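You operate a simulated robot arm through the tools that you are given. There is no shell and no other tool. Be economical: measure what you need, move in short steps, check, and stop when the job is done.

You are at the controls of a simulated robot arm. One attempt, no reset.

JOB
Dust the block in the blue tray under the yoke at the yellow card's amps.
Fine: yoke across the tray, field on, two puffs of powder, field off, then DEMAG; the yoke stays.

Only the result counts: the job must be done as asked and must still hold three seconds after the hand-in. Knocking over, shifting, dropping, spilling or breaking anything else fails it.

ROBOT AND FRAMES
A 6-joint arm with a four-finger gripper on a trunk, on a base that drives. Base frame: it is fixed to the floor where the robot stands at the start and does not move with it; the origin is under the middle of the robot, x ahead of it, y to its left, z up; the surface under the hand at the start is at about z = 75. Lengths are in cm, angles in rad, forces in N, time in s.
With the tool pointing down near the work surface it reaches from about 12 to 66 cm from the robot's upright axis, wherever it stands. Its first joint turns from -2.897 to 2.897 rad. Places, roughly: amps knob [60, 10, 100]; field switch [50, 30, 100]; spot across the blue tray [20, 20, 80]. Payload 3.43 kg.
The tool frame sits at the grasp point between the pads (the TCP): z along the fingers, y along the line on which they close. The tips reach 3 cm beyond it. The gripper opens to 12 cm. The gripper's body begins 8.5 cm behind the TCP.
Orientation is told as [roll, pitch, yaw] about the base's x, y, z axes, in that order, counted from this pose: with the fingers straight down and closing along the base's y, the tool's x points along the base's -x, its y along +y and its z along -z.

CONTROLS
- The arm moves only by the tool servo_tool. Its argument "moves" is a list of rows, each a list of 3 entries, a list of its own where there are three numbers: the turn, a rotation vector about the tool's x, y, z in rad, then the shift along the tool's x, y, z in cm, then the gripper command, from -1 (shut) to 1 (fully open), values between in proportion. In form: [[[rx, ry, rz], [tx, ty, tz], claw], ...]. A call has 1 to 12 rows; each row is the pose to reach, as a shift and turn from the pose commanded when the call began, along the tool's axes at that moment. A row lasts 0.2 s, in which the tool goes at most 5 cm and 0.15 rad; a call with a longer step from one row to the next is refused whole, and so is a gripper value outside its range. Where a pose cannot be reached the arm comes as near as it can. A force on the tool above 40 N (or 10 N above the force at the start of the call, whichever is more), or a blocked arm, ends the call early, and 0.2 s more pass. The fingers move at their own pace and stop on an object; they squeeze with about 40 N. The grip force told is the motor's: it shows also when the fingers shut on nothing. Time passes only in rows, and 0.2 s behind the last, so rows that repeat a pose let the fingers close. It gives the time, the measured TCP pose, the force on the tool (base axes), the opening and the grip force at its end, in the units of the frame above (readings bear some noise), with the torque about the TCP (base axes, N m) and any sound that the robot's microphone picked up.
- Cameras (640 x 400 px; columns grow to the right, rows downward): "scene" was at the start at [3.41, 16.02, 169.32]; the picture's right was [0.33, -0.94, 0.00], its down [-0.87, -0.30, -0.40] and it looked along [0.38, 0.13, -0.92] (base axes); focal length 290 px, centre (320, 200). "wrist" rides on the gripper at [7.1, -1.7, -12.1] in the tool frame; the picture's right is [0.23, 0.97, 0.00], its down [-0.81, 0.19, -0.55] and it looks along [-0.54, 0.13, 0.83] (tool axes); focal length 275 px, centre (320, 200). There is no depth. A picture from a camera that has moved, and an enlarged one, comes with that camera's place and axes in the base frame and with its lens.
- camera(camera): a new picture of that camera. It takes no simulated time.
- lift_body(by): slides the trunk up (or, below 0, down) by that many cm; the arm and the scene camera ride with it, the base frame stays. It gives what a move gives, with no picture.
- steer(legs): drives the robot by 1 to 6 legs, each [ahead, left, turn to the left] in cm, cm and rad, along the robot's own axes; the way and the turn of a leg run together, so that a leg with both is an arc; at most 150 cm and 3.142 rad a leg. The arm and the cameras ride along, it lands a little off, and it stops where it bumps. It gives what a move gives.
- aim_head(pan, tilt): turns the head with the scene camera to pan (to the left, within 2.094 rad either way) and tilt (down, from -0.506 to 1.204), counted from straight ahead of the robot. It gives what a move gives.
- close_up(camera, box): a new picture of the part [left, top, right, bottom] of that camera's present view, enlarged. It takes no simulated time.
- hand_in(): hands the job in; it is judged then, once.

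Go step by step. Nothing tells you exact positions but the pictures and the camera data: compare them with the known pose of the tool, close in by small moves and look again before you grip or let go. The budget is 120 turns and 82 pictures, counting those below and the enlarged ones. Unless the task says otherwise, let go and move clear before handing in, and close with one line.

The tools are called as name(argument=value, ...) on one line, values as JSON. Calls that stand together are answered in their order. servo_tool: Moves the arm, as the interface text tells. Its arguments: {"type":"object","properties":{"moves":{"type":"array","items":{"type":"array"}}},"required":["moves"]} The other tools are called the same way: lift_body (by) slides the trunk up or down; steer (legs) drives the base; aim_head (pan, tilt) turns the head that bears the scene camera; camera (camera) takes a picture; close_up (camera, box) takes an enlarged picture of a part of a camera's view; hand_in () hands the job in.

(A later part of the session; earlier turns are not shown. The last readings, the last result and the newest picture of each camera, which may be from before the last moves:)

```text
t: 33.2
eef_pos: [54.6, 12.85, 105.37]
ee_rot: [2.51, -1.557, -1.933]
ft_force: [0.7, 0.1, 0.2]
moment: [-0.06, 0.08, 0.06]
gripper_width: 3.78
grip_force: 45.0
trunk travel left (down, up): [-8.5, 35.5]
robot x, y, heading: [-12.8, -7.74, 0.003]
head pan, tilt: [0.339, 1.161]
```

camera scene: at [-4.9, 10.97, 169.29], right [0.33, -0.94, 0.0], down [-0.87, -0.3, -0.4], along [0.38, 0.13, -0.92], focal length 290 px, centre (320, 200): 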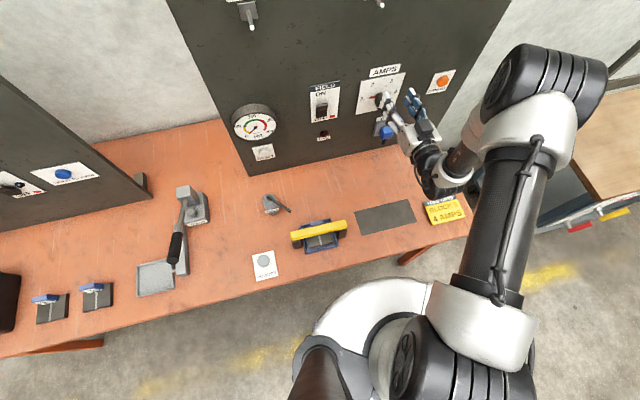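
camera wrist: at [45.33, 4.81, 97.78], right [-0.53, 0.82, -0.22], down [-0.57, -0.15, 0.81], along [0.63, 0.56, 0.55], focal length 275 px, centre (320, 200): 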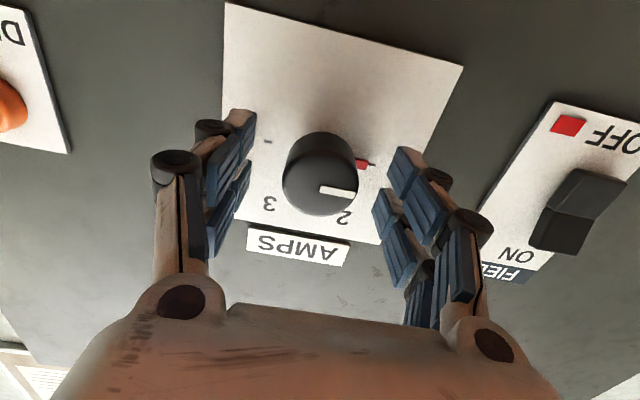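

Gripped at 3.78 cm with little side force. Turning clockwise a quarter turn or so.

servo_tool(moves=[[[0, 0, 0.143], [0, 0, 0], -1], [[0, 0, 0.286], [0, 0, 0], -1], [[0, 0, 0.429], [0, 0, 0], -1], [[0, 0, 0.572], [0, 0, 0], -1], [[0, 0, 0.715], [0, 0, 0], -1], [[0, 0, 0.858], [0, 0, 0], -1], [[0, 0, 1.001], [0, 0, 0], -1], [[0, 0, 1.144], [0, 0, 0], -1], [[0, 0, 1.287], [0, 0, 0], -1], [[0, 0, 1.43], [0, 0, 0], -1], [[0, 0, 1.571], [0, 0, 0], -1], [[0, 0, 1.571], [0, 0, 0], -1]])

camera(camera="wrist")

close_up(camera="scene", box=[320, 20, 480, 120])

```text
t: 35.8
eef_pos: [54.83, 12.82, 104.94]
ee_rot: [1.576, 0.012, -0.993]
ft_force: [2.7, -11.8, -12.2]
moment: [-0.29, 0.35, -0.56]
gripper_width: 3.76
grip_force: 44.7
trunk travel left (down, up): [-8.5, 35.5]
robot x, y, heading: [-12.64, -8.04, -0.0]
head pan, tilt: [0.339, 1.161]
```

```text
43 pictures are left
camera wrist: at [40.78, 12.17, 103.2], right [-0.12, 0.18, 0.98], down [-0.02, -0.98, 0.18], along [0.99, 0.0, 0.13], focal length 275 px, centre (320, 200)
```

wrist: 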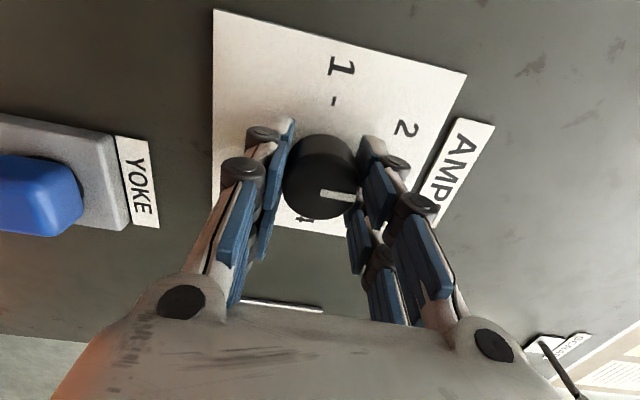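

```text
4.00 times, centred on (400, 70) of scene
camera zoom: at [-9.11, 7.84, 155.33], right [0.33, -0.94, 0.0], down [-0.87, -0.3, -0.4], along [0.37, 0.13, -0.92], focal length 1161 px, centre (0, 720)
```

zoom: 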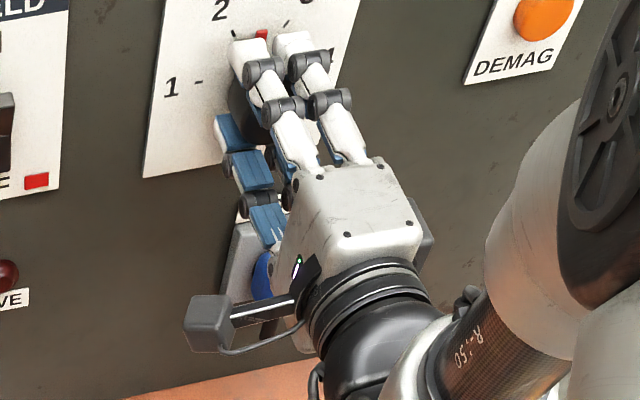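

The pointer has turned with the hand to between 2 and 3. Continuing another quarter turn.

servo_tool(moves=[[[0, 0, 0.143], [0, 0, 0], -1], [[0, 0, 0.286], [0, 0, 0], -1], [[0, 0, 0.429], [0, 0, 0], -1], [[0, 0, 0.572], [0, 0, 0], -1], [[0, 0, 0.715], [0, 0, 0], -1], [[0, 0, 0.858], [0, 0, 0], -1], [[0, 0, 1.001], [0, 0, 0], -1], [[0, 0, 1.144], [0, 0, 0], -1], [[0, 0, 1.287], [0, 0, 0], -1], [[0, 0, 1.43], [0, 0, 0], -1], [[0, 0, 1.571], [0, 0, 0], -1], [[0, 0, 1.571], [0, 0, 0], -1]])

camera(camera="wrist")

close_up(camera="scene", box=[320, 20, 480, 120])

```text
t: 38.4
eef_pos: [54.73, 12.91, 105.01]
ee_rot: [-2.023, 1.559, 1.699]
ft_force: [-5.9, -6.9, -19.0]
moment: [-0.83, 0.28, 0.02]
gripper_width: 3.71
grip_force: 44.6
trunk travel left (down, up): [-8.5, 35.5]
robot x, y, heading: [-12.43, -8.03, 0.003]
head pan, tilt: [0.339, 1.161]
```

```text
41 pictures are left
camera wrist: at [43.71, 7.64, 112.0], right [0.53, -0.82, 0.22], down [-0.36, -0.45, -0.82], along [0.77, 0.35, -0.54], focal length 275 px, centre (320, 200)
```

wrist: 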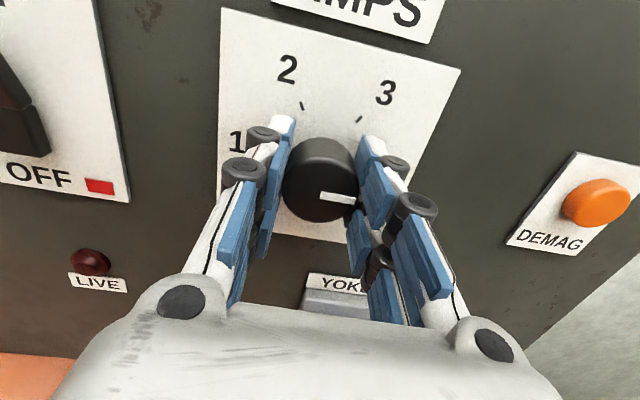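

```text
4.00 times, centred on (400, 70) of scene
camera zoom: at [-9.16, 7.96, 155.32], right [0.33, -0.94, 0.0], down [-0.87, -0.3, -0.4], along [0.37, 0.13, -0.92], focal length 1161 px, centre (0, 720)
```

zoom: 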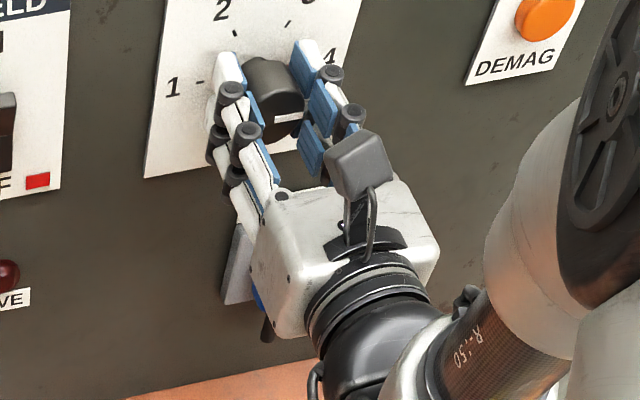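

Knob turned half a turn. Opening and backing off to read the dial.

servo_tool(moves=[[[0, 0, 0], [0, 0, 0], -0.4], [[0, 0, 0], [0, 0, 0], 0], [[0, 0, 0], [0, 0, 0], 0.2], [[0, 0, 0], [0, 0, -1], 0.2], [[0, 0, 0], [0, 0, -3], 0.2], [[0, 0, 0], [0, 0, -5], 0.2], [[0, 0, 0], [0, 0, -5], 0.2]])

camera(camera="wrist")

```text
t: 40.0
eef_pos: [50.56, 10.0, 104.95]
ee_rot: [-2.521, 1.559, 1.198]
ft_force: [0.6, 0.4, 0.2]
moment: [0.01, 0.0, 0.01]
gripper_width: 7.21
grip_force: 0.1
trunk travel left (down, up): [-8.5, 35.5]
robot x, y, heading: [-12.84, -8.08, -0.001]
head pan, tilt: [0.339, 1.161]
```

```text
39 pictures are left
camera wrist: at [39.47, 4.9, 112.02], right [0.53, -0.82, 0.22], down [-0.35, -0.45, -0.82], along [0.77, 0.35, -0.53], focal length 275 px, centre (320, 200)
```

wrist: 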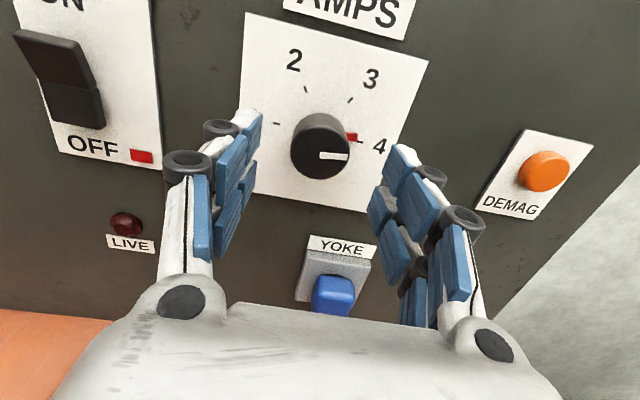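

close_up(camera="wrist", box=[230, 20, 430, 220])

close_up(camera="wrist", box=[0, 0, 200, 260])

```text
2.00 times, centred on (330, 120) of wrist
camera zoom: at [39.47, 4.9, 112.02], right [0.53, -0.82, 0.22], down [-0.35, -0.45, -0.82], along [0.77, 0.35, -0.53], focal length 551 px, centre (300, 360)
```

zoom: 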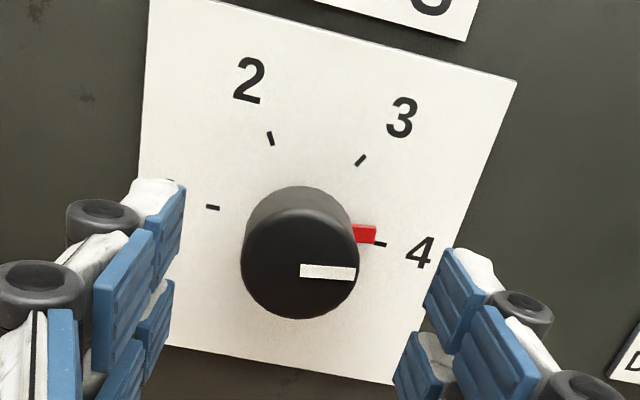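

```text
1.54 times, centred on (100, 130) of wrist
camera zoom: at [39.47, 4.9, 112.02], right [0.53, -0.82, 0.22], down [-0.35, -0.45, -0.82], along [0.77, 0.35, -0.53], focal length 424 px, centre (658, 308)
```

zoom: 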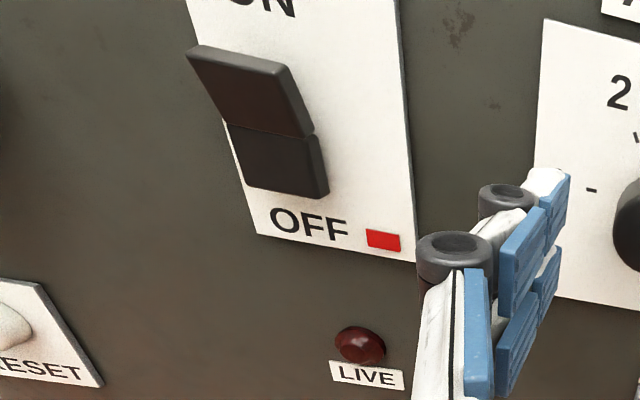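

The pointer is slightly short of the 4 tick (a few degrees). I'll regrip and nudge it clockwise a little more.

servo_tool(moves=[[[0, 0, 0], [0, 0, 2], 0.2], [[0, 0, 0], [0, 0, 4], 0.2], [[0, 0, 0], [0, 0, 5], 0], [[0, 0, 0], [0, 0, 5], -1], [[0, 0, 0], [0, 0, 5], -1], [[0, 0, 0], [0, 0, 5], -1], [[0, 0, 0], [0, 0, 5], -1], [[0, 0, 0], [0, 0, 5], -1], [[0, 0, 0.07], [0, 0, 5], -1], [[0, 0, 0.14], [0, 0, 5], -1], [[0, 0, 0.18], [0, 0, 5], -1], [[0, 0, 0.18], [0, 0, 5], -1]])

servo_tool(moves=[[[0, 0, 0], [0, 0, 0], -0.4], [[0, 0, 0], [0, 0, 0], 0], [[0, 0, 0], [0, 0, 0], 0.2], [[0, 0, 0], [0, 0, -1], 0.2], [[0, 0, 0], [0, 0, -3], 0.2], [[0, 0, 0], [0, 0, -5], 0.2], [[0, 0, 0], [0, 0, -5], 0.2]])

close_up(camera="wrist", box=[230, 20, 430, 220])

```text
t: 42.6
eef_pos: [54.76, 12.74, 105.34]
ee_rot: [-1.626, 1.383, 2.095]
ft_force: [2.8, 1.9, 2.3]
moment: [-0.21, -0.39, 0.13]
gripper_width: 3.77
grip_force: 45.1
trunk travel left (down, up): [-8.5, 35.5]
robot x, y, heading: [-12.6, -7.85, 0.001]
head pan, tilt: [0.339, 1.161]
```

```text
t: 44.2
eef_pos: [50.56, 10.34, 105.2]
ee_rot: [-1.622, 1.384, 2.099]
ft_force: [-0.2, -0.5, 0.1]
moment: [0.01, -0.04, -0.01]
gripper_width: 7.19
grip_force: 0.2
trunk travel left (down, up): [-8.5, 35.5]
robot x, y, heading: [-12.74, -8.03, -0.001]
head pan, tilt: [0.339, 1.161]
```

```text
2.00 times, centred on (330, 120) of wrist
camera zoom: at [40.21, 3.93, 112.27], right [0.55, -0.84, 0.05], down [-0.44, -0.33, -0.84], along [0.72, 0.44, -0.54], focal length 551 px, centre (300, 360)
```

zoom: 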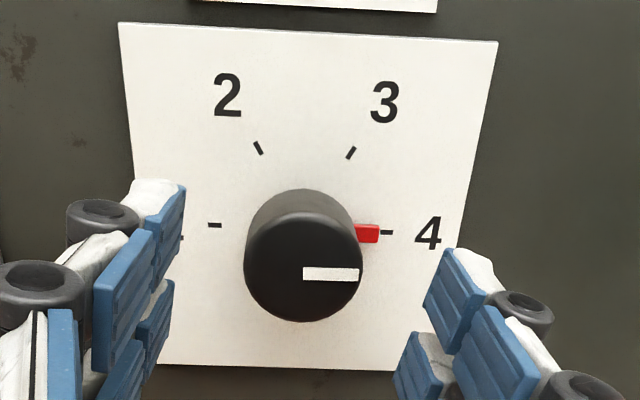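

The pointer is now on the 4 tick. Next the FIELD switch: upper (ON) half near l≈-1.7, z≈107. I'll level the hand, close the fingers, and shift left in front of it at a standoff.

servo_tool(moves=[[[0, 0, -0.06], [-0.3, -3.5, 0], -0.2], [[0, 0, -0.12], [-0.6, -7, 0], -1], [[0, 0, -0.18], [-0.9, -10.5, 0], -1], [[0, 0, -0.18], [-1.2, -14, 0], -1], [[0, 0, -0.18], [-1.47, -17.2, 0], -1], [[0, 0, -0.18], [-1.47, -17.2, 0], -1], [[0, 0, -0.18], [-1.47, -17.2, 0], -1]])

camera(camera="wrist")

close_up(camera="scene", box=[230, 20, 390, 120])

```text
t: 45.8
eef_pos: [43.39, 18.64, 107.13]
ee_rot: [-2.481, 1.559, 1.291]
ft_force: [1.1, -0.1, -0.2]
moment: [-0.02, -0.03, 0.01]
gripper_width: 0.0
grip_force: 33.3
out of reach, approached as far as the arm can: row 3, 4, 5, 6, 7
trunk travel left (down, up): [-8.5, 35.5]
robot x, y, heading: [-12.62, -8.34, -0.001]
head pan, tilt: [0.339, 1.161]
```

```text
35 pictures are left
camera wrist: at [32.7, 12.88, 114.15], right [0.57, -0.79, 0.22], down [-0.33, -0.47, -0.82], along [0.75, 0.39, -0.53], focal length 275 px, centre (320, 200)
```

wrist: 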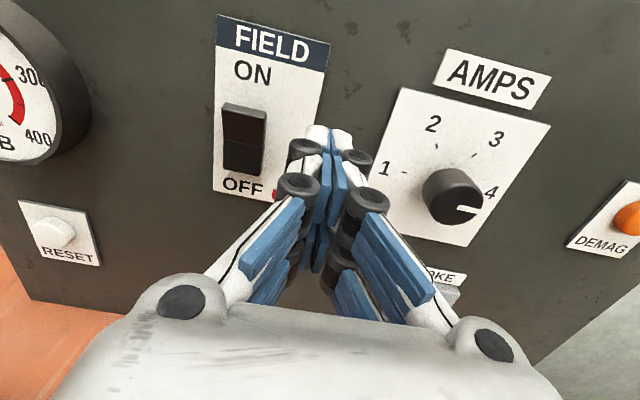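

```text
4.00 times, centred on (310, 70) of scene
camera zoom: at [-9.31, 7.98, 155.33], right [0.33, -0.94, 0.0], down [-0.87, -0.3, -0.4], along [0.38, 0.13, -0.92], focal length 1161 px, centre (360, 720)
```

zoom: 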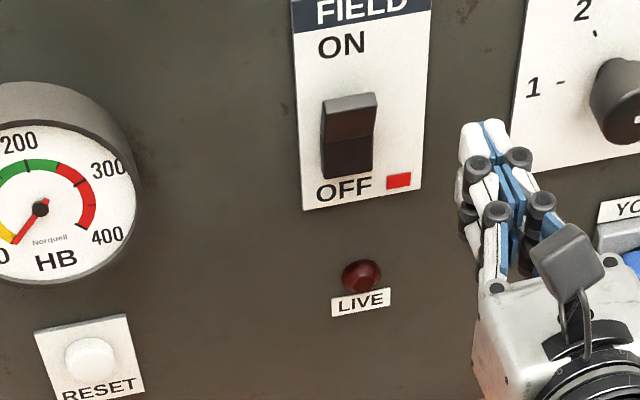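

The arm's at a wrist limit, so I'll slide the base left along the bench by 6.3 cm with the hand riding along.

steer(legs=[[-3.9, 5.0, 0]])

camera(camera="wrist")

close_up(camera="scene", box=[250, 20, 410, 120])

```text
t: 46.8
eef_pos: [39.53, 23.64, 107.26]
ee_rot: [-2.494, 1.561, 1.279]
ft_force: [-0.5, 0.2, 1.0]
moment: [-0.02, -0.02, -0.04]
gripper_width: 0.0
grip_force: 33.4
trunk travel left (down, up): [-8.5, 35.5]
robot x, y, heading: [-16.66, -2.93, -0.001]
head pan, tilt: [0.339, 1.161]
```

```text
33 pictures are left
camera wrist: at [28.76, 17.86, 114.14], right [0.57, -0.79, 0.22], down [-0.33, -0.47, -0.82], along [0.75, 0.39, -0.53], focal length 275 px, centre (320, 200)
```

wrist: 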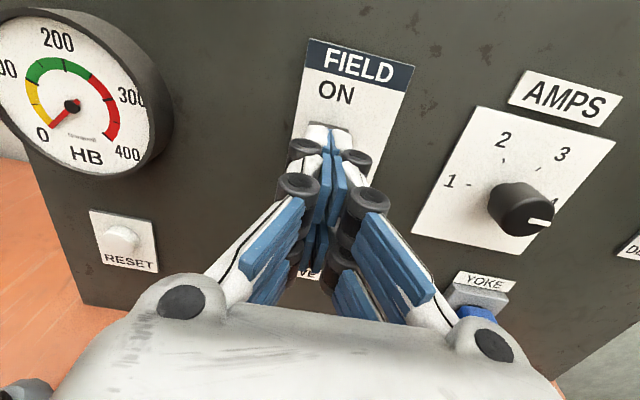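

```text
4.00 times, centred on (330, 70) of scene
camera zoom: at [-13.26, 12.93, 155.32], right [0.33, -0.94, 0.0], down [-0.86, -0.31, -0.4], along [0.38, 0.13, -0.92], focal length 1161 px, centre (280, 720)
```

zoom: 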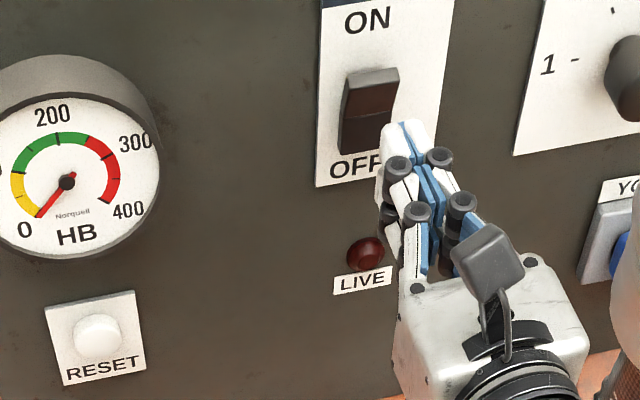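

Hand is in front of the ON half. Lowering 0.65 cm and advancing with small steps until contact.

servo_tool(moves=[[[0, 0, 0], [-0.65, 0, 2], -1], [[0, 0, 0], [-0.65, 0.2, 4], -1], [[0, 0, 0], [-0.65, 0.3, 5], -1], [[0, 0, 0], [-0.65, 0.3, 5.5], -1], [[0, 0, 0], [-0.65, 0.3, 6], -1], [[0, 0, 0], [-0.65, 0.3, 6], -1]])

close_up(camera="scene", box=[250, 20, 410, 120])

camera(camera="wrist")

```text
t: 48.2
eef_pos: [44.68, 26.43, 106.42]
ee_rot: [-2.388, 1.559, 1.394]
ft_force: [-0.2, 0.1, 0.0]
moment: [0.02, -0.02, -0.02]
gripper_width: 0.0
grip_force: 33.3
out of reach, approached as far as the arm can: row 4, 5, 6
trunk travel left (down, up): [-8.5, 35.5]
robot x, y, heading: [-16.4, -3.2, 0.003]
head pan, tilt: [0.339, 1.161]
```

```text
4.00 times, centred on (330, 70) of scene
camera zoom: at [-13.2, 12.84, 155.32], right [0.33, -0.94, 0.0], down [-0.86, -0.31, -0.4], along [0.38, 0.13, -0.92], focal length 1161 px, centre (280, 720)
```

zoom: 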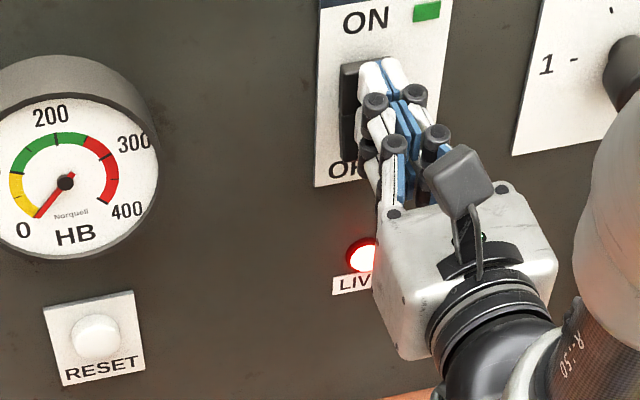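

```text
30 pictures are left
camera wrist: at [34.04, 20.55, 113.43], right [0.58, -0.78, 0.22], down [-0.33, -0.48, -0.82], along [0.74, 0.4, -0.53], focal length 275 px, centre (320, 200)
```

wrist: 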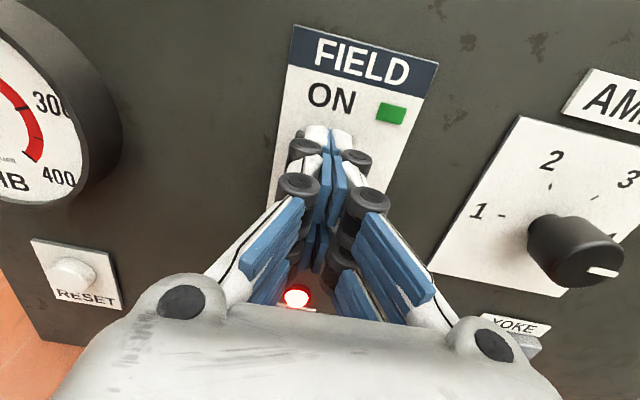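

FIELD is ON: green flag and LIVE lamp lit. Now retreat from the panel and pitch the fingers down on the way to the POWDER button.

servo_tool(moves=[[[0, 0, 0], [0.2, 0, -2], -1], [[0, -0.14, 0], [0.5, 0, -4.5], -1], [[0, -0.28, 0], [1, -1, -7], -1], [[0, -0.42, 0], [1, -2, -9], -1], [[0, -0.56, 0], [1, -4, -11], -1], [[0, -0.7, 0], [1, -6, -12.5], -1], [[0, -0.85, 0], [1, -8, -14], -1], [[0, -1.0, 0], [1, -10, -15.5], -1], [[0, -1.15, 0], [1, -12, -17], -1], [[0, -1.3, 0], [1, -14, -18.5], -1], [[0, -1.44, 0], [1, -16, -20], -1], [[0, -1.571, 0], [1, -18, -21.5], -1]])

camera(camera="wrist")

camera(camera="scene")

```text
t: 50.8
eef_pos: [20.26, 22.67, 106.06]
ee_rot: [-0.071, 0.017, -2.467]
ft_force: [0.4, -0.5, -0.5]
moment: [0.0, 0.03, 0.0]
gripper_width: 0.0
grip_force: 33.4
out of reach, approached as far as the arm can: row 8, 9, 10, 11, 12
trunk travel left (down, up): [-8.5, 35.5]
robot x, y, heading: [-16.62, -3.16, 0.004]
head pan, tilt: [0.339, 1.161]
```

```text
29 pictures are left
camera wrist: at [25.11, 27.7, 118.24], right [0.79, -0.61, -0.07], down [-0.49, -0.69, 0.52], along [-0.37, -0.38, -0.85], focal length 275 px, centre (320, 200)
```

wrist: 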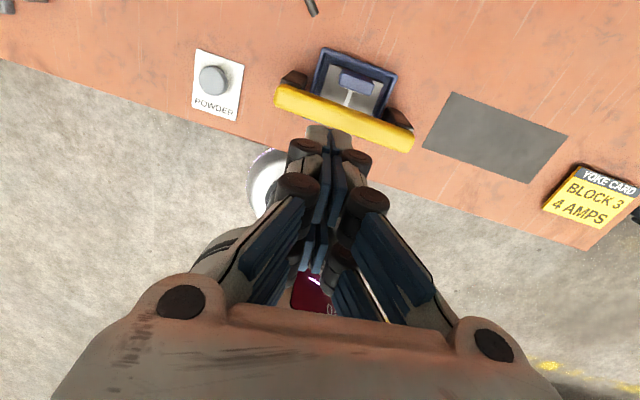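

```text
28 pictures are left
camera scene: at [-13.12, 12.85, 155.32], right [0.33, -0.94, 0.0], down [-0.86, -0.31, -0.4], along [0.37, 0.13, -0.92], focal length 290 px, centre (320, 200)
```

scene: 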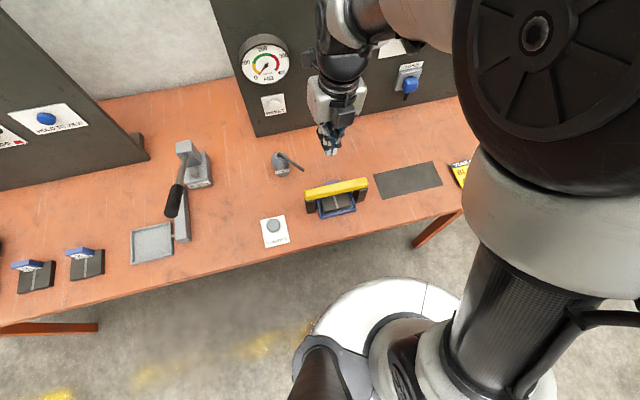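

The hand points nearly straight down above the yoke; POWDER button is at about (7.1, 34.0). Moving laterally first, then lowering over it.

servo_tool(moves=[[[-0.04, -0.01, 0], [-0.9, -4, 0.3], -1], [[-0.079, -0.022, 0], [-1.8, -8, 0.6], -1], [[-0.079, -0.022, 0], [-2.7, -12, 0.9], -1], [[-0.079, -0.022, 0], [-3.5, -15.86, 1.2], -1], [[-0.079, -0.022, 0], [-3.5, -15.86, 5], -1], [[-0.079, -0.022, 0], [-3.5, -15.86, 9], -1], [[-0.079, -0.022, 0], [-3.5, -15.86, 13], -1], [[-0.079, -0.022, 0], [-3.5, -15.86, 16], -1], [[-0.079, -0.022, 0], [-3.5, -15.86, 16], -1]])

camera(camera="wrist")

close_up(camera="scene", box=[200, 140, 400, 265])

```text
t: 52.8
eef_pos: [9.12, 28.34, 89.38]
ee_rot: [-0.101, 0.021, -2.435]
ft_force: [-0.4, -0.6, -0.1]
moment: [0.0, -0.01, 0.0]
gripper_width: 0.0
grip_force: 33.6
out of reach, approached as far as the arm can: row 1, 2, 3, 4, 5, 6, 7, 8, 9
trunk travel left (down, up): [-8.5, 35.5]
robot x, y, heading: [-16.53, -3.19, -0.003]
head pan, tilt: [0.339, 1.161]
```

```text
27 pictures are left
camera wrist: at [13.94, 33.23, 101.5], right [0.8, -0.59, -0.09], down [-0.47, -0.72, 0.51], along [-0.37, -0.37, -0.85], focal length 275 px, centre (320, 200)
```

wrist: 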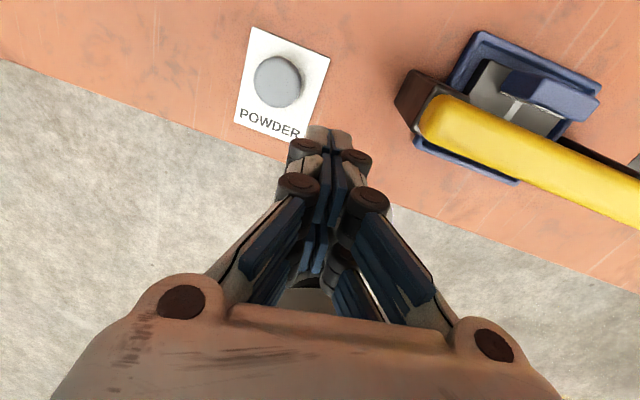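

```text
3.20 times, centred on (300, 202) of scene
camera zoom: at [-13.19, 12.85, 155.33], right [0.33, -0.94, 0.0], down [-0.86, -0.31, -0.4], along [0.38, 0.13, -0.92], focal length 929 px, centre (384, 192)
```

zoom: 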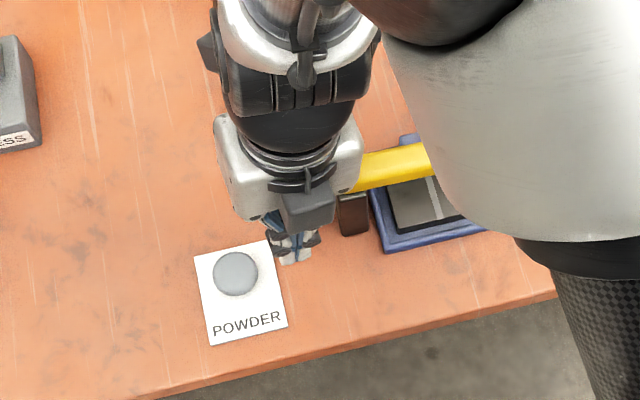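

The wrist roll is at its limit, so I'll unwind it while shifting over the button at (7.2, 34.0).

servo_tool(moves=[[[0, 0, -0.14], [0.2, -0.6, 0], -1], [[0, 0, -0.28], [0.4, -1.2, 0], -1], [[0, 0, -0.42], [0.6, -1.8, 0], -1], [[0, 0, -0.56], [0.9, -2.4, 0], -1], [[0, 0, -0.7], [1.1, -3, 0], -1], [[0, 0, -0.84], [1.4, -3.6, 0], -1], [[0, 0, -0.98], [1.7, -4.2, 0], -1], [[0, 0, -1.12], [2, -4.8, 0], -1], [[0, 0, -1.26], [2.17, -5.45, 0], -1], [[0, 0, -1.26], [2.17, -5.45, 0], -1]])

camera(camera="wrist")

```text
t: 55.0
eef_pos: [7.02, 33.96, 89.48]
ee_rot: [-0.009, 0.102, -1.173]
ft_force: [-0.1, -0.1, 0.0]
moment: [0.0, -0.01, -0.03]
gripper_width: 0.01
grip_force: 33.1
trunk travel left (down, up): [-8.5, 35.5]
robot x, y, heading: [-16.24, -3.31, 0.0]
head pan, tilt: [0.339, 1.161]
```

```text
25 pictures are left
camera wrist: at [3.31, 38.74, 102.01], right [0.81, 0.59, 0.01], down [0.52, -0.72, 0.46], along [0.28, -0.37, -0.89], focal length 275 px, centre (320, 200)
```

wrist: 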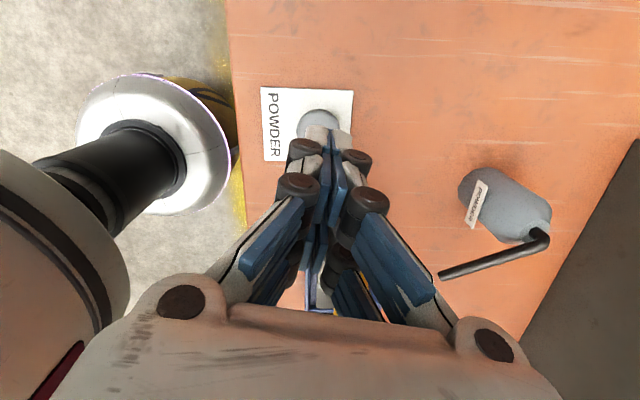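

Over the button. Levelling the hand and pressing down slowly.

servo_tool(moves=[[[-0.019, -0.11, 0], [0, 0, 0], -1], [[-0.019, -0.11, 0], [-0.3, 0, 3], -1], [[-0.019, -0.11, 0], [-0.6, 0, 6], -1], [[-0.019, -0.11, 0], [-0.75, 0, 7], -1], [[-0.019, -0.11, 0], [-0.75, 0, 7.5], -1]])

close_up(camera="scene", box=[200, 140, 400, 265])

```text
t: 56.2
eef_pos: [6.95, 33.91, 81.7]
ee_rot: [0.008, -0.007, -1.176]
ft_force: [1.4, 0.4, -0.2]
moment: [-0.02, 0.03, -0.03]
gripper_width: 0.01
grip_force: 33.0
trunk travel left (down, up): [-8.5, 35.5]
robot x, y, heading: [-16.79, -3.24, 0.001]
head pan, tilt: [0.339, 1.161]
```

```text
3.20 times, centred on (300, 202) of scene
camera zoom: at [-13.18, 12.84, 155.33], right [0.33, -0.94, 0.0], down [-0.86, -0.31, -0.4], along [0.38, 0.13, -0.92], focal length 929 px, centre (384, 192)
```

zoom: 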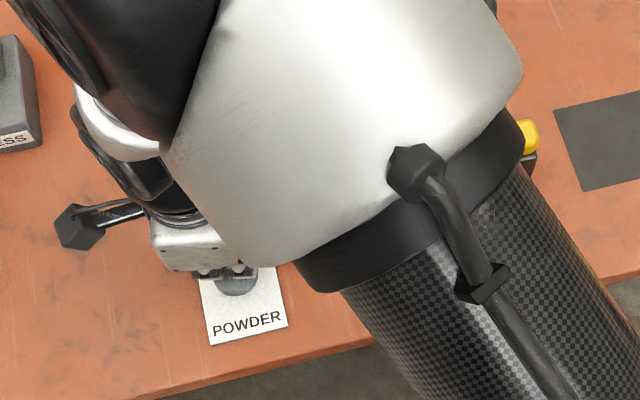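

Aligned on the button, not yet touching. Pressing in small steps.

servo_tool(moves=[[[0, 0, 0], [0, 0, 0.4], -1], [[0, 0, 0], [0, 0, 0.8], -1], [[0, 0, 0], [0, 0, 1.1], -1], [[0, 0, 0], [0, 0, 1.4], -1], [[0, 0, 0], [0, 0, 1.4], -1]])

```text
t: 57.4
eef_pos: [6.77, 33.92, 80.35]
ee_rot: [0.009, -0.007, -1.174]
ft_force: [0.4, 0.6, 0.8]
moment: [0.02, -0.01, -0.04]
gripper_width: 0.6
grip_force: 33.3
trunk travel left (down, up): [-8.5, 35.5]
robot x, y, heading: [-16.42, -3.02, -0.001]
head pan, tilt: [0.339, 1.161]
```

servo_tool(moves=[[[0, 0, 0], [0, 0, 0.3], -1], [[0, 0, 0], [0, 0, 0.6], -1], [[0, 0, 0], [0, 0, 0.9], -1], [[0, 0, 0], [0, 0, 0.9], -1]])

camera(camera="wrist")

```text
t: 58.4
eef_pos: [6.82, 33.91, 79.56]
ee_rot: [0.01, -0.006, -1.175]
ft_force: [-7.6, -0.1, 25.1]
moment: [0.05, 0.27, 0.03]
gripper_width: 0.59
grip_force: 33.1
trunk travel left (down, up): [-8.5, 35.5]
robot x, y, heading: [-16.45, -3.11, 0.002]
head pan, tilt: [0.339, 1.161]
heard: click
```

```text
23 pictures are left
camera wrist: at [2.37, 39.86, 91.46], right [0.81, 0.59, 0.01], down [0.48, -0.67, 0.56], along [0.33, -0.45, -0.83], focal length 275 px, centre (320, 200)
```

wrist: 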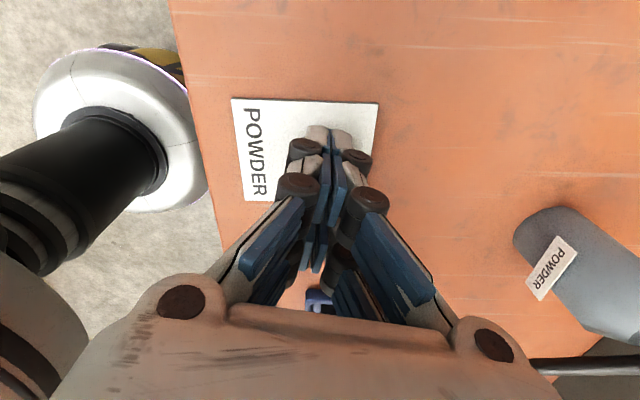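

One click heard: first puff. Releasing fully, then pressing once more.

servo_tool(moves=[[[0, 0, 0], [0, 0, -1], -1], [[0, 0, 0], [0, 0, -2.5], -1], [[0, 0, 0], [0, 0, -2.5], -1], [[0, 0, 0], [0, 0, -2.5], -1], [[0, 0, 0], [0, 0, -2.5], -1]])

camera(camera="wrist")

```text
t: 59.6
eef_pos: [6.79, 33.89, 82.13]
ee_rot: [0.006, -0.007, -1.174]
ft_force: [-0.3, 0.1, 0.5]
moment: [0.0, 0.02, 0.0]
gripper_width: 0.0
grip_force: 32.8
trunk travel left (down, up): [-8.5, 35.5]
robot x, y, heading: [-16.78, -3.46, -0.002]
head pan, tilt: [0.339, 1.161]
```

```text
22 pictures are left
camera wrist: at [2.32, 39.87, 94.01], right [0.81, 0.59, 0.01], down [0.48, -0.67, 0.56], along [0.33, -0.45, -0.83], focal length 275 px, centre (320, 200)
```

wrist: 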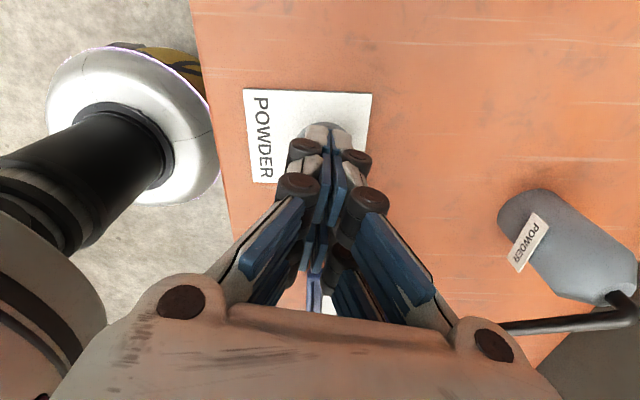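

servo_tool(moves=[[[0, 0, 0], [0, 0, 1], -1], [[0, 0, 0], [0, 0, 1.7], -1], [[0, 0, 0], [0, 0, 2.1], -1], [[0, 0, 0], [0, 0, 2.4], -1], [[0, 0, 0], [0, 0, 2.6], -1], [[0, 0, 0], [0, 0, 2.6], -1]])

```text
t: 61.0
eef_pos: [6.75, 33.97, 79.58]
ee_rot: [0.009, -0.004, -1.174]
ft_force: [-7.6, 1.6, 23.1]
moment: [0.1, 0.24, -0.03]
gripper_width: 0.61
grip_force: 33.5
trunk travel left (down, up): [-8.5, 35.5]
robot x, y, heading: [-16.32, -3.18, -0.0]
head pan, tilt: [0.339, 1.161]
heard: click
```

Second click heard: two puffs done. Rising clear and checking the block.

servo_tool(moves=[[[0, 0, 0], [0, 0, -1.5], -1], [[0, 0, 0], [0, 0, -5], -1], [[0, 0, 0], [0, 0, -9.5], -1], [[0, 0, 0], [0, 0, -14], -1], [[0, 0, 0], [0, 0, -18.5], -1], [[0, 0, 0], [0, 0, -23], -1], [[0, 0, 0], [0, 0, -25], -1], [[0, 0, 0], [0, 0, -25], -1]])

camera(camera="wrist")

camera(camera="scene")

```text
t: 62.8
eef_pos: [6.69, 33.71, 104.8]
ee_rot: [0.007, -0.007, -1.175]
ft_force: [0.1, 0.4, 0.4]
moment: [0.0, 0.0, -0.01]
gripper_width: 0.0
grip_force: 33.5
trunk travel left (down, up): [-8.5, 35.5]
robot x, y, heading: [-16.67, -3.35, 0.004]
head pan, tilt: [0.339, 1.161]
```

```text
21 pictures are left
camera wrist: at [2.17, 39.73, 116.68], right [0.81, 0.59, 0.01], down [0.48, -0.67, 0.56], along [0.33, -0.45, -0.83], focal length 275 px, centre (320, 200)
```

wrist: 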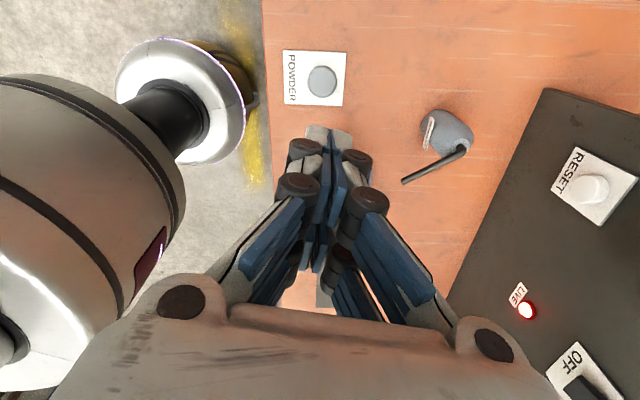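

```text
20 pictures are left
camera scene: at [-13.19, 12.85, 155.32], right [0.33, -0.94, 0.0], down [-0.86, -0.31, -0.4], along [0.38, 0.13, -0.92], focal length 290 px, centre (320, 200)
```

scene: 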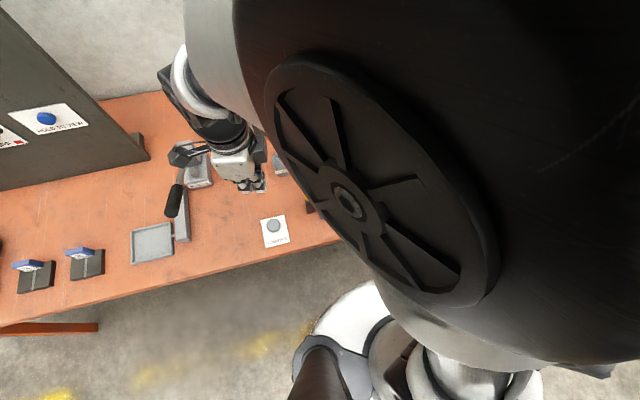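

Now heading to the FIELD switch: moving over the bench at height with the tool down, then pitching toward the panel.

servo_tool(moves=[[[0, 0, -0.03], [-3.3, 2.6, 0], -1], [[0, 0, -0.06], [-6.6, 5.2, 0], -1], [[0, 0, -0.09], [-10, 7.9, 0], -1], [[0, 0, -0.12], [-13.3, 10.5, 0], -1], [[0, 0, -0.15], [-16.7, 13.2, 0], -1], [[0, 0, -0.18], [-20, 15.8, 0], -1], [[0, 0, -0.18], [-23.4, 18.5, 0], -1], [[0, 0, -0.18], [-23.4, 18.5, 0], -1]])

servo_tool(moves=[[[-0.143, 0, 0], [0, 0.8, 0], -1], [[-0.286, 0, 0], [0, 1.6, 0], -1], [[-0.429, 0, 0], [0, 2.4, 0], -1], [[-0.572, 0, 0], [0, 3.2, 0], -1], [[-0.715, 0, 0], [0, 4, 0], -1], [[-0.858, 0, 0], [0, 4.8, 0], -1], [[-1.001, 0, 0], [0, 5.6, 0], -1], [[-1.144, 0, 0], [0, 6.4, 0], -1], [[-1.287, 0, 0], [0, 7.2, 0], -1], [[-1.43, 0, 0], [0, 8, 0], -1], [[-1.571, 0, 0], [0, 8, 0], -1], [[-1.571, 0, 0], [0, 8, 0], -1]])

camera(camera="wrist")

camera(camera="scene")

```text
t: 64.6
eef_pos: [32.54, 19.42, 105.05]
ee_rot: [0.007, -0.009, -0.995]
ft_force: [0.4, 0.4, 0.3]
moment: [0.01, 0.02, 0.0]
gripper_width: 0.01
grip_force: 33.6
trunk travel left (down, up): [-8.5, 35.5]
robot x, y, heading: [-16.7, -3.38, 0.006]
head pan, tilt: [0.339, 1.161]
```

```text
t: 67.2
eef_pos: [40.34, 21.62, 104.71]
ee_rot: [1.576, -0.008, -0.974]
ft_force: [-0.2, 0.4, 0.6]
moment: [-0.02, -0.03, -0.02]
gripper_width: 0.0
grip_force: 33.2
out of reach, approached as far as the arm can: row 5, 6, 8, 9, 10, 11, 12
trunk travel left (down, up): [-8.5, 35.5]
robot x, y, heading: [-16.77, -3.5, -0.0]
head pan, tilt: [0.339, 1.161]
```

```text
19 pictures are left
camera wrist: at [26.34, 20.71, 102.79], right [-0.14, 0.19, 0.97], down [-0.01, -0.98, 0.19], along [0.99, 0.02, 0.14], focal length 275 px, centre (320, 200)
```

wrist: 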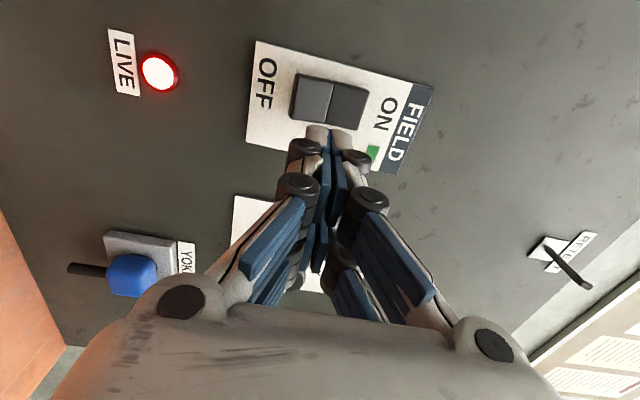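

```text
18 pictures are left
camera scene: at [-13.2, 12.83, 155.33], right [0.33, -0.94, 0.0], down [-0.86, -0.31, -0.4], along [0.38, 0.13, -0.92], focal length 290 px, centre (320, 200)
```

scene: 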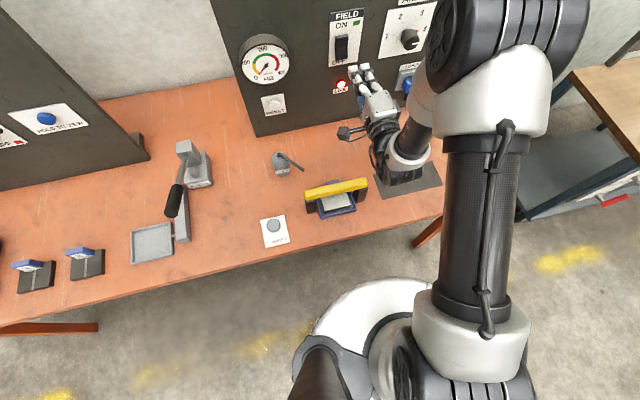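

LIVE is on; the switch's OFF half is at about l −1.6, z 103.7. Shifting left 2.1 and down 1.1, then advancing to press it.

servo_tool(moves=[[[0, 0, 0], [1, -0.5, 1], -1], [[0, 0, 0], [2.1, -1.1, 2], -1], [[0, 0, 0], [2.1, -1.1, 4], -1], [[0, 0, 0], [2.1, -1.1, 5], -1], [[0, 0, 0], [2.1, -1.1, 5.5], -1], [[0, 0, 0], [2.1, -1.1, 5.5], -1]])

close_up(camera="scene", box=[250, 0, 450, 125])

```text
t: 68.6
eef_pos: [44.68, 23.59, 103.91]
ee_rot: [1.575, -0.01, -0.97]
ft_force: [0.6, 0.5, -0.1]
moment: [0.05, 0.01, 0.01]
gripper_width: 0.0
grip_force: 33.8
out of reach, approached as far as the arm can: row 1, 2, 3, 4, 5, 6
trunk travel left (down, up): [-8.5, 35.5]
robot x, y, heading: [-16.49, -3.14, 0.001]
head pan, tilt: [0.339, 1.161]
```

```text
3.20 times, centred on (350, 62) of scene
camera zoom: at [-13.2, 12.84, 155.33], right [0.33, -0.94, 0.0], down [-0.86, -0.31, -0.4], along [0.38, 0.13, -0.92], focal length 929 px, centre (224, 640)
```

zoom: 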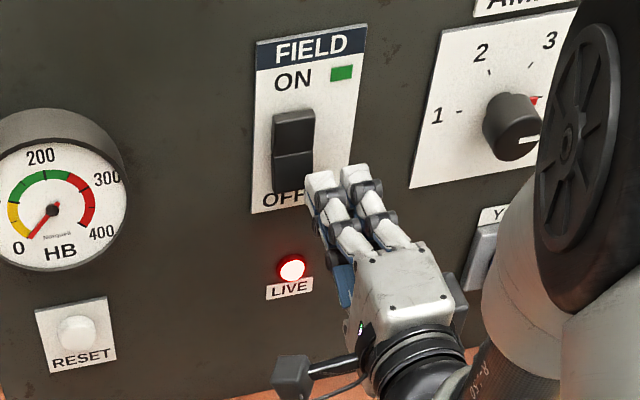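

The arm can't go farther left in this pose, so I'll slide the base 2.9 cm along the bench (and 1 cm back), hand riding.

steer(legs=[[-2.4, 1.9, 0]])

camera(camera="wrist")

```text
t: 69.4
eef_pos: [42.44, 25.57, 104.06]
ee_rot: [1.576, -0.009, -0.968]
ft_force: [0.9, 0.4, 0.4]
moment: [-0.03, 0.0, 0.0]
gripper_width: 0.0
grip_force: 33.4
trunk travel left (down, up): [-8.5, 35.5]
robot x, y, heading: [-18.88, -1.28, 0.004]
head pan, tilt: [0.339, 1.161]
```

```text
16 pictures are left
camera wrist: at [28.44, 24.61, 102.02], right [-0.14, 0.19, 0.97], down [0.0, -0.98, 0.2], along [0.99, 0.03, 0.14], focal length 275 px, centre (320, 200)
```

wrist: 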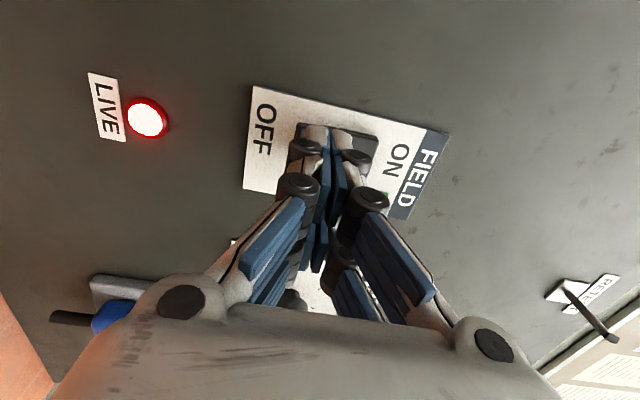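

Aligned horizontally. Lowering 0.6 and pressing forward.

servo_tool(moves=[[[0, 0, 0], [0, -0.6, 0.5], -1], [[0, 0, 0], [0, -0.6, 1.2], -1], [[0, 0, 0], [0, -0.6, 1.8], -1], [[0, 0, 0], [0, -0.6, 2.2], -1], [[0, 0, 0], [0, -0.6, 2.6], -1], [[0, 0, 0], [0, -0.6, 2.6], -1]])

close_up(camera="scene", box=[250, 0, 450, 125])

```text
t: 70.8
eef_pos: [44.47, 27.09, 103.18]
ee_rot: [1.578, -0.008, -0.962]
ft_force: [-0.1, 0.0, -0.6]
moment: [0.0, 0.05, 0.0]
gripper_width: 0.01
grip_force: 33.4
trunk travel left (down, up): [-8.5, 35.5]
robot x, y, heading: [-19.07, -0.96, 0.0]
head pan, tilt: [0.339, 1.161]
```

```text
3.20 times, centred on (350, 62) of scene
camera zoom: at [-15.48, 14.75, 155.32], right [0.33, -0.94, 0.0], down [-0.86, -0.31, -0.4], along [0.38, 0.13, -0.92], focal length 929 px, centre (224, 640)
```

zoom: 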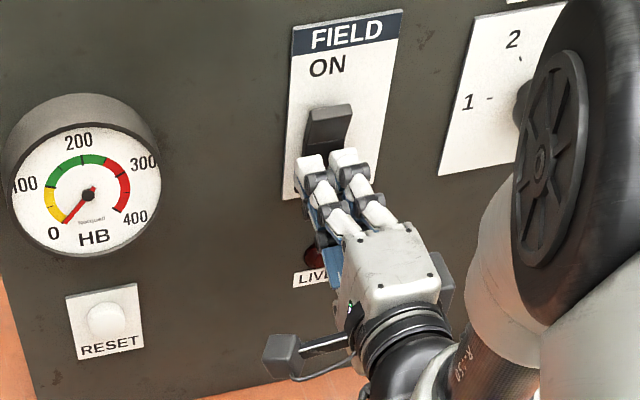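

FIELD is OFF and the LIVE lamp is dark. Backing 8 cm straight off the panel, then sliding the base right along the bench to bring the hand before DEMAG (l≈-38, z≈106).

steer(legs=[[-6.7, -4.4, 0], [19.3, -29.7, 0]])

camera(camera="wrist")

camera(camera="scene")

```text
t: 73.8
eef_pos: [56.91, -7.66, 103.22]
ee_rot: [1.575, -0.01, -0.959]
ft_force: [-0.2, -0.7, -0.6]
moment: [0.02, 0.03, 0.03]
gripper_width: 0.0
grip_force: 33.3
trunk travel left (down, up): [-8.5, 35.5]
robot x, y, heading: [-6.6, -36.21, 0.001]
head pan, tilt: [0.339, 1.161]
```

```text
14 pictures are left
camera wrist: at [42.91, -8.69, 101.38], right [-0.14, 0.19, 0.97], down [0.01, -0.98, 0.2], along [0.99, 0.04, 0.14], focal length 275 px, centre (320, 200)
```

wrist: 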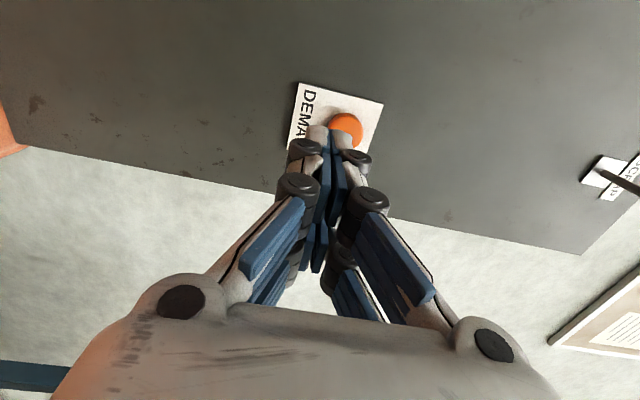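

```text
13 pictures are left
camera scene: at [-3.14, -19.84, 155.33], right [0.33, -0.94, 0.0], down [-0.86, -0.31, -0.4], along [0.38, 0.13, -0.92], focal length 290 px, centre (320, 200)
```

scene: 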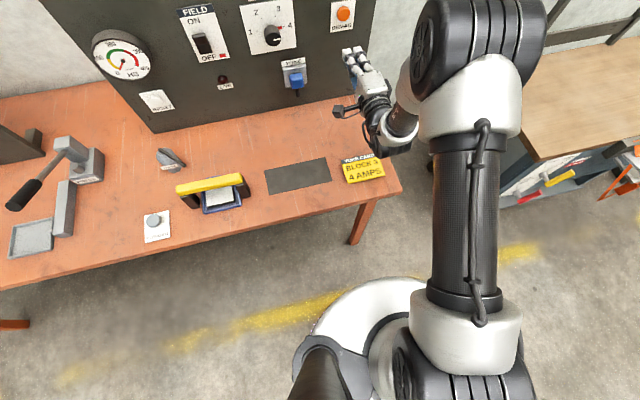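

DEMAG is straight ahead: need up 2.8 cm. Raising and advancing to just before contact.

servo_tool(moves=[[[0, 0, 0], [-0.1, 1, 2], -1], [[0, 0, 0], [-0.2, 2, 4], -1], [[0, 0, 0], [-0.4, 2.8, 6], -1], [[0, 0, 0], [-0.4, 2.8, 7.5], -1], [[0, 0, 0], [-0.4, 2.8, 7.5], -1]])

camera(camera="wrist")

close_up(camera="scene", box=[260, 0, 420, 100])

```text
t: 75.0
eef_pos: [63.33, -3.63, 105.99]
ee_rot: [1.573, -0.01, -0.953]
ft_force: [0.2, 0.4, -0.1]
moment: [0.03, 0.01, 0.04]
gripper_width: 0.0
grip_force: 33.0
trunk travel left (down, up): [-8.5, 35.5]
robot x, y, heading: [-6.43, -36.25, 0.002]
head pan, tilt: [0.339, 1.161]
```

```text
12 pictures are left
camera wrist: at [49.27, -4.83, 104.11], right [-0.14, 0.19, 0.97], down [0.02, -0.98, 0.2], along [0.99, 0.04, 0.14], focal length 275 px, centre (320, 200)
```

wrist: 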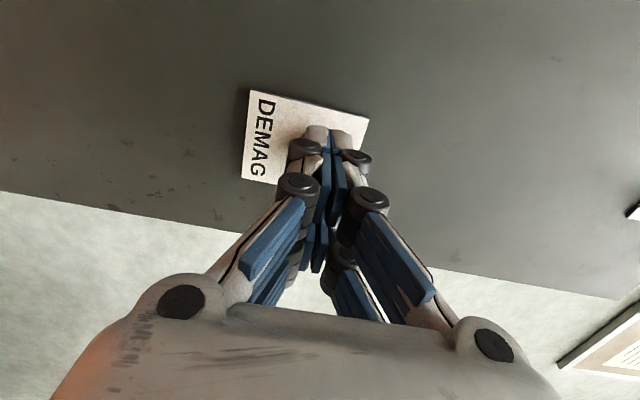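

```text
4.00 times, centred on (340, 50) of scene
camera zoom: at [-3.18, -19.8, 155.33], right [0.33, -0.94, 0.0], down [-0.86, -0.31, -0.4], along [0.38, 0.13, -0.92], focal length 1161 px, centre (240, 800)
```

zoom: 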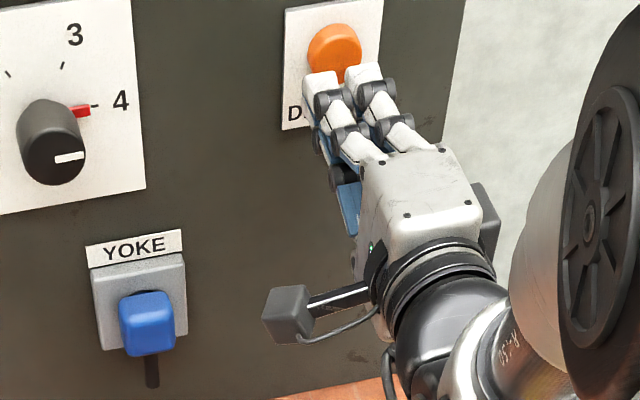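

Tips are in front of the button. Pressing in small steps.

servo_tool(moves=[[[0, 0, 0], [0, 0.1, 0.4], -1], [[0, 0, 0], [0, 0.1, 0.8], -1], [[0, 0, 0], [0, 0.1, 1.2], -1], [[0, 0, 0], [0, 0.1, 1.5], -1], [[0, 0, 0], [0, 0.1, 1.5], -1]])

```text
t: 76.2
eef_pos: [64.47, -2.88, 106.18]
ee_rot: [1.576, -0.008, -0.952]
ft_force: [0.6, 0.5, 1.1]
moment: [0.03, -0.01, 0.0]
gripper_width: 0.0
grip_force: 33.2
trunk travel left (down, up): [-8.5, 35.5]
robot x, y, heading: [-6.58, -35.56, -0.002]
head pan, tilt: [0.339, 1.161]
```

servo_tool(moves=[[[0, 0, 0], [0, 0, 0.3], -1], [[0, 0, 0], [0, 0, 0.6], -1], [[0, 0, 0], [0, 0, 0.9], -1], [[0, 0, 0], [0, 0, 1.2], -1], [[0, 0, 0], [0, 0, 1.2], -1]])

```text
t: 77.4
eef_pos: [65.45, -2.05, 106.13]
ee_rot: [1.573, -0.007, -0.951]
ft_force: [-5.4, -6.3, -2.6]
moment: [-0.02, 0.09, -0.24]
gripper_width: 0.6
grip_force: 33.4
trunk travel left (down, up): [-8.5, 35.5]
robot x, y, heading: [-6.57, -36.1, -0.0]
head pan, tilt: [0.339, 1.161]
heard: click
```

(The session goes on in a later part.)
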